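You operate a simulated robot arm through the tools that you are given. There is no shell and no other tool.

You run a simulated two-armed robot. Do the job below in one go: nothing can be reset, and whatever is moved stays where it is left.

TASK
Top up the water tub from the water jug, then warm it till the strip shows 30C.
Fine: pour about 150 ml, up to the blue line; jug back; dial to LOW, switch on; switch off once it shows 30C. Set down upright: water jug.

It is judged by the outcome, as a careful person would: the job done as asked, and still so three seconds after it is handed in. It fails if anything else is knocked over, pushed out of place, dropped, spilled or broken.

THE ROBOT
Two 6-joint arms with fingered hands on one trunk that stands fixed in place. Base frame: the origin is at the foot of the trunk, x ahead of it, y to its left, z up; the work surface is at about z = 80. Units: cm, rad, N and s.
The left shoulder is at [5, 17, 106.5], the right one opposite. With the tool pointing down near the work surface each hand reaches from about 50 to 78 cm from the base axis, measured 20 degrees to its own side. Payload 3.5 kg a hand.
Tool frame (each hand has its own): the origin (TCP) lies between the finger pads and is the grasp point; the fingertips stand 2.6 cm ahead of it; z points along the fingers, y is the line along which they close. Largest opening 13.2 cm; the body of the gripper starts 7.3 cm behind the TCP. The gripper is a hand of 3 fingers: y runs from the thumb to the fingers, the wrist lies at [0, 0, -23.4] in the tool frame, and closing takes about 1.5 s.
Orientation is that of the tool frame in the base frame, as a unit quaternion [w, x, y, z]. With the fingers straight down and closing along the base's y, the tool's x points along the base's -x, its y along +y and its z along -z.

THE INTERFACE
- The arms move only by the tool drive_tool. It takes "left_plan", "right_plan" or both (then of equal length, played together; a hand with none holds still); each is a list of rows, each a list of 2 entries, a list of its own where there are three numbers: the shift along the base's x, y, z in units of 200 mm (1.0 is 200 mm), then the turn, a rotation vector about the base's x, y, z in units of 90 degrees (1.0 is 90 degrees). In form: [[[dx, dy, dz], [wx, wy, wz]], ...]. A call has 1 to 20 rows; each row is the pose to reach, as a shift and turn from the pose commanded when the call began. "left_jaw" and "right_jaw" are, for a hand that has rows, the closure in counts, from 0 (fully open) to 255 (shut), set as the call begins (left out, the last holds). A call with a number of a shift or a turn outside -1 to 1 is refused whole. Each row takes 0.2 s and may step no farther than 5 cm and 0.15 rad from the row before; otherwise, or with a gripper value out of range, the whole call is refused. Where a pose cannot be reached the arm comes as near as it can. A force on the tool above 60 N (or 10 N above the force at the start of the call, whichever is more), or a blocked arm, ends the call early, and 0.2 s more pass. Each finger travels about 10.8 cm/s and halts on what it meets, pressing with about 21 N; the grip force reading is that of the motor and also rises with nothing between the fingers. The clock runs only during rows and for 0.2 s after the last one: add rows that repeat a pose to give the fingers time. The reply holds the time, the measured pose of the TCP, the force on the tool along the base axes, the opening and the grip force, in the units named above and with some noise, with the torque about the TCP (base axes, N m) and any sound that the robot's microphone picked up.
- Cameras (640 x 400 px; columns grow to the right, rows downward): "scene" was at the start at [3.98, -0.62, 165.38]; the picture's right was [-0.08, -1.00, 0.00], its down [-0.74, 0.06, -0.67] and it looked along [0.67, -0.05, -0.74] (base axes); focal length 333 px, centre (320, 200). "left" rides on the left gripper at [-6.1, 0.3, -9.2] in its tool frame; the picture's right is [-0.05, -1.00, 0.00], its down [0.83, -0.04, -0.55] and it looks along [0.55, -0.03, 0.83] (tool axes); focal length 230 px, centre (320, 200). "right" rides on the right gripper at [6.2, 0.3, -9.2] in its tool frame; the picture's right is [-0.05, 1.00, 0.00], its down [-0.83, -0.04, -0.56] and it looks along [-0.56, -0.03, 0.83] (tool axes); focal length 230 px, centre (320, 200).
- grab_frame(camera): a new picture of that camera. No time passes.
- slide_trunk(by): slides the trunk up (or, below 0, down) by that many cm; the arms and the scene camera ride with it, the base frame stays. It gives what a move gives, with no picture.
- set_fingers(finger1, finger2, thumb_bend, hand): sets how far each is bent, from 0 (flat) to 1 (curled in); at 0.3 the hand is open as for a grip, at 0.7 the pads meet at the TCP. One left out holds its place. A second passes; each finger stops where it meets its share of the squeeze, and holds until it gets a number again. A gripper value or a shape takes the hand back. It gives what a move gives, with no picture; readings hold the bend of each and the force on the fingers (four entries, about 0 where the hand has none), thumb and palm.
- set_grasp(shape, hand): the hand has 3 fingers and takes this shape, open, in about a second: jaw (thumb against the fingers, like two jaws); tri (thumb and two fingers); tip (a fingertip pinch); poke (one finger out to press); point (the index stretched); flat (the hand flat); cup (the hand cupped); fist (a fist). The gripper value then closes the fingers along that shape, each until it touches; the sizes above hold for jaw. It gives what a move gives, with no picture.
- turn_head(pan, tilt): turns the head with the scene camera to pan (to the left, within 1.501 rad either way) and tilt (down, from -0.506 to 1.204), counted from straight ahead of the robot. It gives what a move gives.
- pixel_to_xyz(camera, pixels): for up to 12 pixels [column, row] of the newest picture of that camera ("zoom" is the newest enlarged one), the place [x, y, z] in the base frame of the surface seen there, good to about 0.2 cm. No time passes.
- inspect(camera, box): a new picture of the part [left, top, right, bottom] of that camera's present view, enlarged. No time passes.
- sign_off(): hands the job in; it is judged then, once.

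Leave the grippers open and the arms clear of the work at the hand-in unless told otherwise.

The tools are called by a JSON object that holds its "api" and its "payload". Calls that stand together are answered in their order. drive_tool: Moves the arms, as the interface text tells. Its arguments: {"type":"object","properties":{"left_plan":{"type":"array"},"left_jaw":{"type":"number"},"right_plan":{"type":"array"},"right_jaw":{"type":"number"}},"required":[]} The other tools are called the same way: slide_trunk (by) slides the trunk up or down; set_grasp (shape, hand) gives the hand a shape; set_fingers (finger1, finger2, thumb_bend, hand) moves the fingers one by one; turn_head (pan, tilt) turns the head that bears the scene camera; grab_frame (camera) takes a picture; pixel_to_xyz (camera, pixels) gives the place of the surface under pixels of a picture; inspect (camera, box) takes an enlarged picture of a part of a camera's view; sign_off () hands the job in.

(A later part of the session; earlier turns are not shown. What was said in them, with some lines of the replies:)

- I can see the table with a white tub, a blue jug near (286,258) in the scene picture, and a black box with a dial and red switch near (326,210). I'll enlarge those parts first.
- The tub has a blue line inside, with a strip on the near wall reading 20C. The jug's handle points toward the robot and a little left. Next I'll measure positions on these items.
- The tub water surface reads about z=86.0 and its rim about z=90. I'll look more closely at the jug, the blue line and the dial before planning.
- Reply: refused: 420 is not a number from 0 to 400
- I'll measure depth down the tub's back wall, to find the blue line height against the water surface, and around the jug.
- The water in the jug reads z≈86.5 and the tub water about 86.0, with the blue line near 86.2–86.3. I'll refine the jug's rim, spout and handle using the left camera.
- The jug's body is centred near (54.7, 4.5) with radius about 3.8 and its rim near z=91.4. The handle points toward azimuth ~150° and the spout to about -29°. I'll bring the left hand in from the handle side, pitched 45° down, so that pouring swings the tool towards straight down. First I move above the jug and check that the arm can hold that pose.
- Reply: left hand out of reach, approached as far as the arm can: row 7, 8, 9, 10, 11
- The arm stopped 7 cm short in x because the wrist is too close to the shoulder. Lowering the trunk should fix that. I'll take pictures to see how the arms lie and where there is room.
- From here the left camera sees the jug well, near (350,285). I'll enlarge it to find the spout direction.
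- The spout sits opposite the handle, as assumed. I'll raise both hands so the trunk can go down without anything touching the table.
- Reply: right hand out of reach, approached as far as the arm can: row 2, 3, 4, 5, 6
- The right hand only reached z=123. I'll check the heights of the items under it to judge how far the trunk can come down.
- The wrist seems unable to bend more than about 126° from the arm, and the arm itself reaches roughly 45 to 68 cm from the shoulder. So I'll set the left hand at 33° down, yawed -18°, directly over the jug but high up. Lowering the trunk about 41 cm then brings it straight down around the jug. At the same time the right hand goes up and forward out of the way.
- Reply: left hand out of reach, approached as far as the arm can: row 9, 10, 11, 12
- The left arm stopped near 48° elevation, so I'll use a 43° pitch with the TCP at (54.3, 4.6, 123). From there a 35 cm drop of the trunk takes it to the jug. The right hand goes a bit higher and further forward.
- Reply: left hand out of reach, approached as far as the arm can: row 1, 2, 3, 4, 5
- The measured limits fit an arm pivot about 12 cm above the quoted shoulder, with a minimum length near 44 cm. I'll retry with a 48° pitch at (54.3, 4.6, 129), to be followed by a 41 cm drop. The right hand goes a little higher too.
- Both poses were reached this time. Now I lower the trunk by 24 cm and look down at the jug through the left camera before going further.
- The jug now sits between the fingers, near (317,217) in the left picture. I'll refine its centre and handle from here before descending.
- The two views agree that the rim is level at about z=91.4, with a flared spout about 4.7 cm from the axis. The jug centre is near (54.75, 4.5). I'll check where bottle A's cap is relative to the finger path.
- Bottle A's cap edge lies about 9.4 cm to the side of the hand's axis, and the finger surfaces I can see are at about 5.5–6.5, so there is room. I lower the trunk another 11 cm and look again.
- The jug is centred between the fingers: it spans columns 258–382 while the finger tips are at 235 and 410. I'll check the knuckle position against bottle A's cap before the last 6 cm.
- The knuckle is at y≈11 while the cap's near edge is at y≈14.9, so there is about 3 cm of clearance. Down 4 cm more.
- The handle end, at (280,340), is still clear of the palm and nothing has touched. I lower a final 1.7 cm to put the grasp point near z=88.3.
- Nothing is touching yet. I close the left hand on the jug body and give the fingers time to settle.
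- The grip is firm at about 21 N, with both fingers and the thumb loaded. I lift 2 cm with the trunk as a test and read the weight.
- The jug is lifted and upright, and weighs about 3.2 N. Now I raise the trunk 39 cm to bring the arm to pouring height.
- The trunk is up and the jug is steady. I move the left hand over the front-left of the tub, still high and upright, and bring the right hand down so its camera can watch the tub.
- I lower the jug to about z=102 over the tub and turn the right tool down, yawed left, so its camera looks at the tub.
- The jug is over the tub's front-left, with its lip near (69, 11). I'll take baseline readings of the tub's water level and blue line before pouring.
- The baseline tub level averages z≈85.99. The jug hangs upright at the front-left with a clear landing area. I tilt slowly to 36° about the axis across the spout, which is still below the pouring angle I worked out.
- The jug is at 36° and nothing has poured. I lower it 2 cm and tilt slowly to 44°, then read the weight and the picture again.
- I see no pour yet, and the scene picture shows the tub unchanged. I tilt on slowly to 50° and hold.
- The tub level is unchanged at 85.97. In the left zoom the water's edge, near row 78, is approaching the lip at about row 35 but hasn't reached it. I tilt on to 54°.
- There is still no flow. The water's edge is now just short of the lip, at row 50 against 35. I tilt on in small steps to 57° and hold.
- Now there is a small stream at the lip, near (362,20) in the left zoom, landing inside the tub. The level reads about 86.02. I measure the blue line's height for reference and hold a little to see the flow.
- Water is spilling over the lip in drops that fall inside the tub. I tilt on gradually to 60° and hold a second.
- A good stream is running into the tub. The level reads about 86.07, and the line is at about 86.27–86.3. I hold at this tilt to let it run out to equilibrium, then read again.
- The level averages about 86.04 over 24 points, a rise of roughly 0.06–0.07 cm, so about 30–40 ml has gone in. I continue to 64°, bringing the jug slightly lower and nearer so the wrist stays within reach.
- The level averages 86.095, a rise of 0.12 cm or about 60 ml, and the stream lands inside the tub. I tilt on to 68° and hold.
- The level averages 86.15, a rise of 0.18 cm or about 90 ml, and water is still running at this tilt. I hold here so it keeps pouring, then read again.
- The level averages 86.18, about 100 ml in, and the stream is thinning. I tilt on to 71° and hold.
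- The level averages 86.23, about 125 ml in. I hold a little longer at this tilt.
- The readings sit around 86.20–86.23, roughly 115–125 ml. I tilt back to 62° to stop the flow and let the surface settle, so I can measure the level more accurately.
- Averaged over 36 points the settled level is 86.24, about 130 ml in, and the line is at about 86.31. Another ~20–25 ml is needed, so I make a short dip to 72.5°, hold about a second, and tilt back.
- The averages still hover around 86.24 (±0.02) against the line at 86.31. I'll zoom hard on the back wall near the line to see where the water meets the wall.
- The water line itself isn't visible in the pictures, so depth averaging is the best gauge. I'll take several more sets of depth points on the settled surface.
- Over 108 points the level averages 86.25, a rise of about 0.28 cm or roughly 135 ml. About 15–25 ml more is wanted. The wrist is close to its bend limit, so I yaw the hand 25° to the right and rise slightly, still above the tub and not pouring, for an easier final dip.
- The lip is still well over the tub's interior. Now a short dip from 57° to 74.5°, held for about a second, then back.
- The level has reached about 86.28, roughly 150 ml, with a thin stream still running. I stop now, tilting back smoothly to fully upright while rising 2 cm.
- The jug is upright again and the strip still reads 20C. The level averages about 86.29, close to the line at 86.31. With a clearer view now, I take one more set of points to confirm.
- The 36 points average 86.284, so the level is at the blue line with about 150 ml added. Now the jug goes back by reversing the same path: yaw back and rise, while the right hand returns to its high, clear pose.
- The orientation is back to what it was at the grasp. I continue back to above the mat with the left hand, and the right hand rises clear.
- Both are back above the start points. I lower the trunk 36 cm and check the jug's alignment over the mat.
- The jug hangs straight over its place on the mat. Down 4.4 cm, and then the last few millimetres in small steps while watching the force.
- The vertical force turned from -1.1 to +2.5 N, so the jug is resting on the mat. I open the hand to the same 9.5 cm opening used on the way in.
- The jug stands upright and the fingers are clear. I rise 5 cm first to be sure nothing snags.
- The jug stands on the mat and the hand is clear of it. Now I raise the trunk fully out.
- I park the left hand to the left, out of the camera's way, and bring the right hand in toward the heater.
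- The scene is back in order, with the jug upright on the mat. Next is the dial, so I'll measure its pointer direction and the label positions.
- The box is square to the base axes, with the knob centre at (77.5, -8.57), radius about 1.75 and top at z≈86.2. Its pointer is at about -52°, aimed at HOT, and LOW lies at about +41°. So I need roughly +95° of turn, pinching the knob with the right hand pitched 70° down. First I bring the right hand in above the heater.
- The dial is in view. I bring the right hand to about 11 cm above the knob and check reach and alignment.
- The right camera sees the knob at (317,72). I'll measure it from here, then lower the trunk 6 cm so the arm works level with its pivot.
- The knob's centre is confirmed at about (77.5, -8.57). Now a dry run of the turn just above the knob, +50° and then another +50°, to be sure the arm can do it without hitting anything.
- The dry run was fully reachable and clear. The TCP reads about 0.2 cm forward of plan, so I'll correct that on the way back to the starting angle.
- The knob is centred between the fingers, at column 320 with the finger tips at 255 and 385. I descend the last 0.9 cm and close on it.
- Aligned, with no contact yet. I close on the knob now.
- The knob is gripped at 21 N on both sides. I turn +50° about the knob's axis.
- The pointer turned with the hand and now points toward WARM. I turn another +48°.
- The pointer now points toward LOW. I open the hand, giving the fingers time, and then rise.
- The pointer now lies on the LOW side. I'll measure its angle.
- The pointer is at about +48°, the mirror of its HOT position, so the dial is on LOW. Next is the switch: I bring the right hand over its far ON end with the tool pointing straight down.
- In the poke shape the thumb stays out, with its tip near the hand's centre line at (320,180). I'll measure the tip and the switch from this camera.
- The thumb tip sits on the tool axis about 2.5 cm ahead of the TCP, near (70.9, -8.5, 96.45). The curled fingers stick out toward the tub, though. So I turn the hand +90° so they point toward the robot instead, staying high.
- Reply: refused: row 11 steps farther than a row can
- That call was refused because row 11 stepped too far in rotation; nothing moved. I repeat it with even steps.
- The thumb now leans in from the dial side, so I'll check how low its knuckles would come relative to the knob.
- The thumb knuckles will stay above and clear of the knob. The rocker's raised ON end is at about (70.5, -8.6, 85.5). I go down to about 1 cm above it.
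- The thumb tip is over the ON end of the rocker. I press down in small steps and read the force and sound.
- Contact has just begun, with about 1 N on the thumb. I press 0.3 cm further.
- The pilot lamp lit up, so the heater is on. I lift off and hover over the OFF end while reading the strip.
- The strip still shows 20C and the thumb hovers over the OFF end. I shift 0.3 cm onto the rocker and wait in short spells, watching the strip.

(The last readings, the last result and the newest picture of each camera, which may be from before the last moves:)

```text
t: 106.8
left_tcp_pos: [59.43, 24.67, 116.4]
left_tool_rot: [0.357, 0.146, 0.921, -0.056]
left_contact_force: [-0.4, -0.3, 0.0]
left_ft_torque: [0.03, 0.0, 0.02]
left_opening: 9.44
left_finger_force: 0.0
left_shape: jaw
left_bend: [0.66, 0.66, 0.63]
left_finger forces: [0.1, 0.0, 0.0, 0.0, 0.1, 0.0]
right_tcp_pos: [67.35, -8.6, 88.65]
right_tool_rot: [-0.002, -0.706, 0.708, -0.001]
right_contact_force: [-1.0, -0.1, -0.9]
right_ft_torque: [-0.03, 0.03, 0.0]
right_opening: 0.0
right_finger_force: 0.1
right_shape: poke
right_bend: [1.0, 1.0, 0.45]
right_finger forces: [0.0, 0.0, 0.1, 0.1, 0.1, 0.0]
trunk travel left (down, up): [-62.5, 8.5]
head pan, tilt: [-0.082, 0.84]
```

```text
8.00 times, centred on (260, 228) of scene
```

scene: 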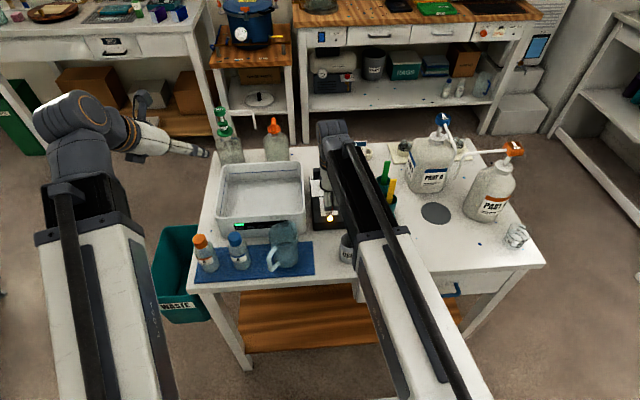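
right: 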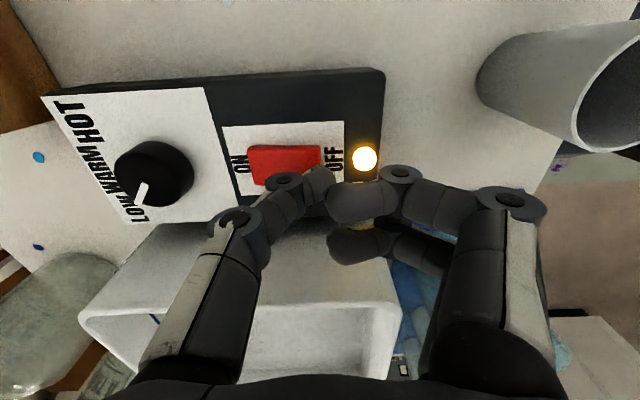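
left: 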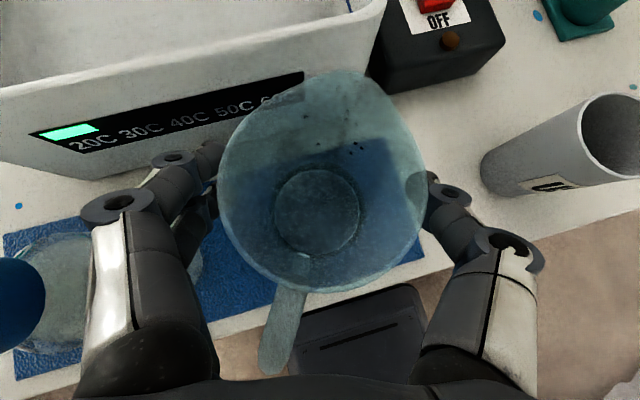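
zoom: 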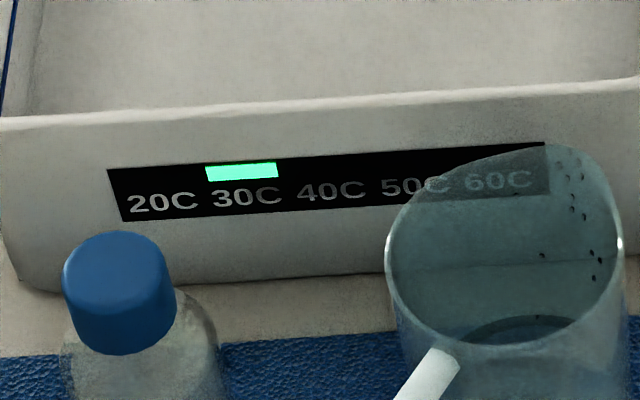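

The strip now shows 30C. I press the OFF end at once.

{"api": "drive_tool", "payload": {"right_plan": [[[0, 0, -0.035], [0, 0, 0]], [[0, 0, -0.055], [0, 0, 0]], [[0, 0, -0.055], [0, 0, 0]]]}}

{"api": "grab_frame", "payload": {"camera": "right"}}

{"api": "inspect", "payload": {"camera": "scene", "box": [220, 175, 350, 250]}}

```text
t: 107.6
left_tcp_pos: [59.47, 24.75, 116.47]
left_tool_rot: [0.356, 0.147, 0.921, -0.056]
left_contact_force: [-0.5, 0.6, 0.2]
left_ft_torque: [-0.02, 0.03, 0.04]
left_opening: 9.43
left_finger_force: 0.1
left_shape: jaw
left_bend: [0.66, 0.66, 0.63]
left_finger forces: [0.0, 0.0, 0.0, 0.1, 0.0, 0.1]
right_tcp_pos: [67.32, -8.69, 87.64]
right_tool_rot: [0.0, -0.707, 0.708, -0.002]
right_contact_force: [0.5, -1.1, 5.1]
right_ft_torque: [-0.01, -0.03, -0.01]
right_opening: 0.0
right_finger_force: 0.0
right_shape: poke
right_bend: [1.0, 1.0, 0.45]
right_finger forces: [0.0, 0.0, 0.1, 0.0, 4.9, 0.1]
trunk travel left (down, up): [-62.5, 8.5]
head pan, tilt: [-0.082, 0.84]
```

```text
taken
```

right: 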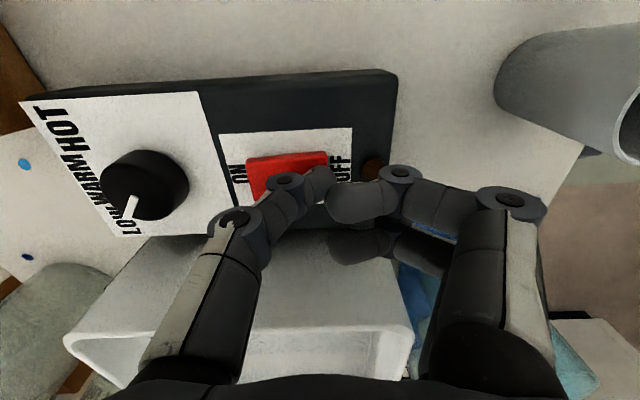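

```text
4.92 times, centred on (285, 212) of scene
```

zoom: 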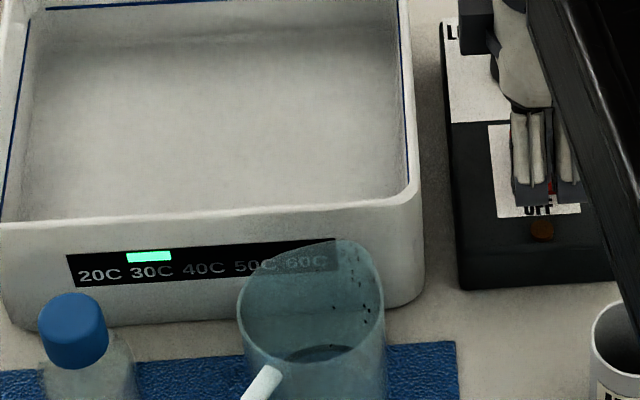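

The lamp is off and the strip reads 30C. I lift the right hand straight up and away from the heater.

{"api": "drive_tool", "payload": {"right_plan": [[[0, 0, 0.1], [0, 0, 0]], [[0, 0, 0.25], [0, 0, 0]], [[0, 0, 0.45], [0, 0, 0]], [[0, 0, 0.65], [0, 0, 0]], [[-0.05, -0.04, 0.8], [0, 0, 0]], [[-0.12, -0.12, 0.95], [0, 0, 0]], [[-0.22, -0.25, 1.0], [0, 0, 0]], [[-0.34, -0.4, 1.0], [0, 0, 0]], [[-0.46, -0.55, 1.0], [0, 0, 0]], [[-0.55, -0.68, 1.0], [0, 0, 0]], [[-0.55, -0.68, 1.0], [0, 0, 0]]]}}

{"api": "grab_frame", "payload": {"camera": "scene"}}

{"api": "inspect", "payload": {"camera": "scene", "box": [190, 150, 350, 290]}}

```text
t: 110.0
left_tcp_pos: [59.47, 24.6, 116.32]
left_tool_rot: [0.357, 0.146, 0.921, -0.055]
left_contact_force: [-0.1, 0.1, -0.5]
left_ft_torque: [-0.02, -0.04, -0.03]
left_opening: 9.45
left_finger_force: 0.1
left_shape: jaw
left_bend: [0.66, 0.66, 0.63]
left_finger forces: [0.0, 0.0, 0.0, 0.0, 0.0, 0.0]
right_tcp_pos: [56.35, -13.16, 107.34]
right_tool_rot: [-0.003, -0.686, 0.727, -0.004]
right_contact_force: [0.4, -0.5, 0.0]
right_ft_torque: [-0.02, -0.01, 0.0]
right_opening: 0.0
right_finger_force: 0.0
right_shape: poke
right_bend: [1.0, 1.0, 0.45]
right_finger forces: [0.0, 0.0, 0.0, 0.1, 0.1, 0.1]
right hand out of reach, approached as far as the arm can: row 6, 7, 8, 9, 10, 11
trunk travel left (down, up): [-62.5, 8.5]
head pan, tilt: [-0.082, 0.84]
```

```text
taken
```

scene: 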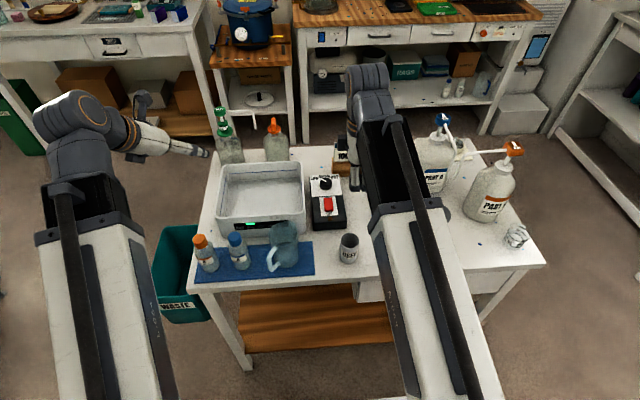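

```text
2.86 times, centred on (270, 220) of scene
```

zoom: 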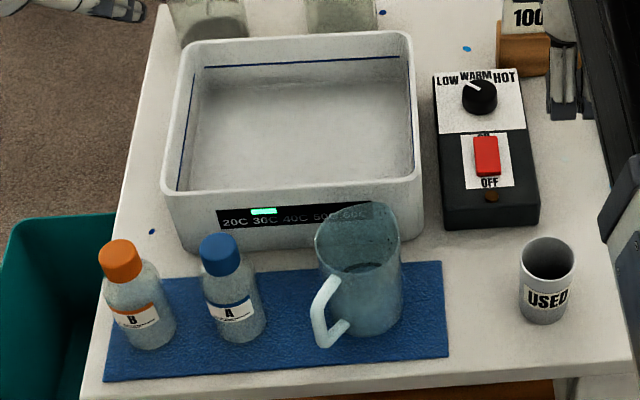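

The strip reads 30C, the lamp is off, the dial is on LOW and the jug is upright. The right hand stopped short at a joint limit but is clear and high. I turn it back, move it to the right, and then open both hands.

{"api": "drive_tool", "payload": {"right_plan": [[[0, -0.04, 0.01], [0, 0, -0.0833]], [[0, -0.08, 0.02], [0, 0, -0.1667]], [[0, -0.12, 0.03], [0, 0, -0.25]], [[0, -0.16, 0.04], [0, 0, -0.3333]], [[0, -0.2, 0.05], [0, 0, -0.4167]], [[0, -0.24, 0.06], [0, 0, -0.5]], [[0, -0.28, 0.07], [0, 0, -0.5833]], [[0, -0.32, 0.08], [0, 0, -0.6667]], [[0, -0.36, 0.09], [0, 0, -0.75]], [[0, -0.4, 0.1], [0, 0, -0.8333]], [[0, -0.45, 0.1], [0, 0, -0.9167]], [[0, -0.5, 0.1], [0, 0, -0.98]], [[0, -0.5, 0.1], [0, 0, -0.98]]]}}

{"api": "set_grasp", "payload": {"hand": "right", "shape": "jaw"}}

{"api": "set_grasp", "payload": {"hand": "left", "shape": "jaw"}}

{"api": "grab_frame", "payload": {"camera": "scene"}}

{"api": "inspect", "payload": {"camera": "scene", "box": [190, 150, 350, 290]}}

```text
t: 112.8
left_tcp_pos: [59.47, 24.56, 116.33]
left_tool_rot: [0.357, 0.146, 0.921, -0.056]
left_contact_force: [0.7, 0.3, 0.3]
left_ft_torque: [0.02, -0.01, 0.01]
left_opening: 9.45
left_finger_force: 0.0
left_shape: jaw
left_bend: [0.66, 0.66, 0.63]
left_finger forces: [0.0, 0.0, 0.1, 0.0, 0.1, 0.0]
right_tcp_pos: [56.41, -23.48, 109.58]
right_tool_rot: [-0.004, 0.013, 1.0, -0.001]
right_contact_force: [-0.1, -0.1, 0.2]
right_ft_torque: [0.0, -0.01, 0.02]
right_opening: 0.02
right_finger_force: 0.1
right_shape: poke
right_bend: [1.0, 1.0, 0.45]
right_finger forces: [0.0, 0.1, 0.0, 0.1, 0.0, 0.0]
trunk travel left (down, up): [-62.5, 8.5]
head pan, tilt: [-0.082, 0.84]
```

```text
t: 113.7
left_tcp_pos: [59.51, 24.57, 116.33]
left_tool_rot: [0.357, 0.146, 0.921, -0.056]
left_contact_force: [0.9, -0.9, 0.1]
left_ft_torque: [0.02, 0.0, -0.02]
left_opening: 9.43
left_finger_force: 0.0
left_shape: jaw
left_bend: [0.66, 0.66, 0.63]
left_finger forces: [0.1, 0.1, 0.0, 0.1, 0.0, 0.0]
right_tcp_pos: [56.35, -23.38, 109.47]
right_tool_rot: [-0.005, 0.012, 1.0, -0.001]
right_contact_force: [0.1, -0.7, -0.8]
right_ft_torque: [-0.03, 0.0, 0.01]
right_opening: 13.16
right_finger_force: 0.0
right_shape: jaw
right_bend: [0.3, 0.3, 0.3]
right_finger forces: [0.1, 0.0, 0.0, 0.1, 0.1, 0.1]
trunk travel left (down, up): [-62.5, 8.5]
head pan, tilt: [-0.082, 0.84]
```

```text
t: 114.6
left_tcp_pos: [59.4, 24.64, 116.29]
left_tool_rot: [0.357, 0.146, 0.921, -0.056]
left_contact_force: [-0.6, 0.5, -0.4]
left_ft_torque: [0.0, 0.02, 0.02]
left_opening: 13.18
left_finger_force: 0.1
left_shape: jaw
left_bend: [0.3, 0.3, 0.3]
left_finger forces: [0.0, 0.0, 0.0, 0.0, 0.0, 0.1]
right_tcp_pos: [56.39, -23.54, 109.44]
right_tool_rot: [-0.005, 0.012, 1.0, -0.001]
right_contact_force: [-0.6, -0.5, -0.6]
right_ft_torque: [-0.01, -0.01, 0.0]
right_opening: 13.2
right_finger_force: 0.1
right_shape: jaw
right_bend: [0.3, 0.3, 0.3]
right_finger forces: [0.0, 0.0, 0.0, 0.1, 0.0, 0.1]
trunk travel left (down, up): [-62.5, 8.5]
head pan, tilt: [-0.082, 0.84]
```

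```text
taken
```

scene: 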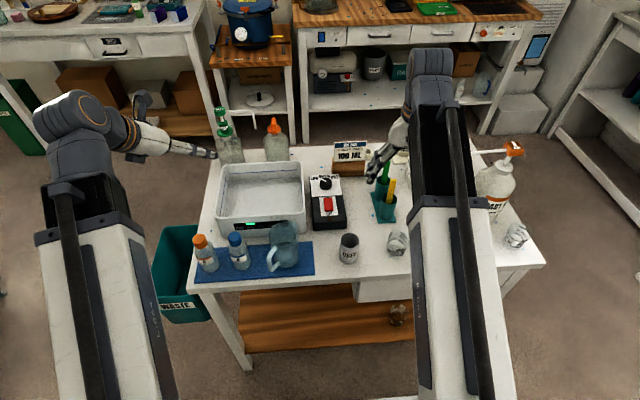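

```text
2.86 times, centred on (270, 220) of scene
```

zoom: 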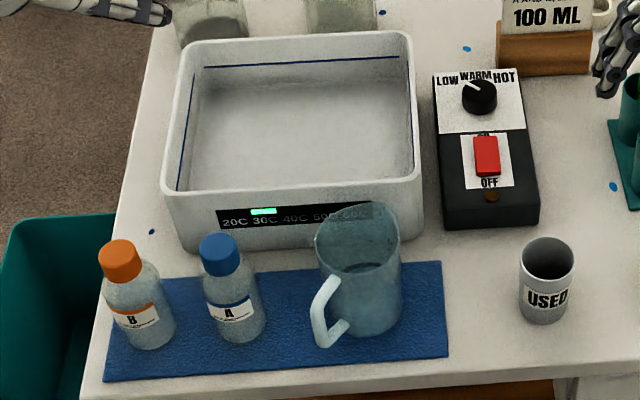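

Everything checks out:
- **Water:** the level is at the blue line, with about 150 ml poured.
- **Jug:** it stands upright on the mat.
- **Heater:** the dial is on LOW, the switch is off and the lamp is dark.
- **Strip:** it still shows 30C seven seconds after switching off.
- **Hands:** both are open and clear of the work.

I hand the job in.

{"api": "sign_off", "payload": {}}

```text
The job is handed in.
```

I topped up the tub to the blue line with about 150 ml from the jug, then warmed it until the strip showed 30C. The job is handed in.

- **Pour:** the volume comes from averaged depth readings of the tub's water level, about 0.31 cm higher than before the pour. That puts the level at the blue line to within about 0.03 cm. I saw no water spilled outside the tub.
- **Jug:** it is back upright on its mat, where it stood before.
- **Heating:** I turned the dial from HOT to LOW and switched the heater on. The strip jumped from 20C to 30C within a few seconds, and I switched it off straight away. It still read 30C about seven seconds later, with the lamp off.
- **Everything else:** I saw nothing else moved or knocked over. Both hands are open and clear of the table.
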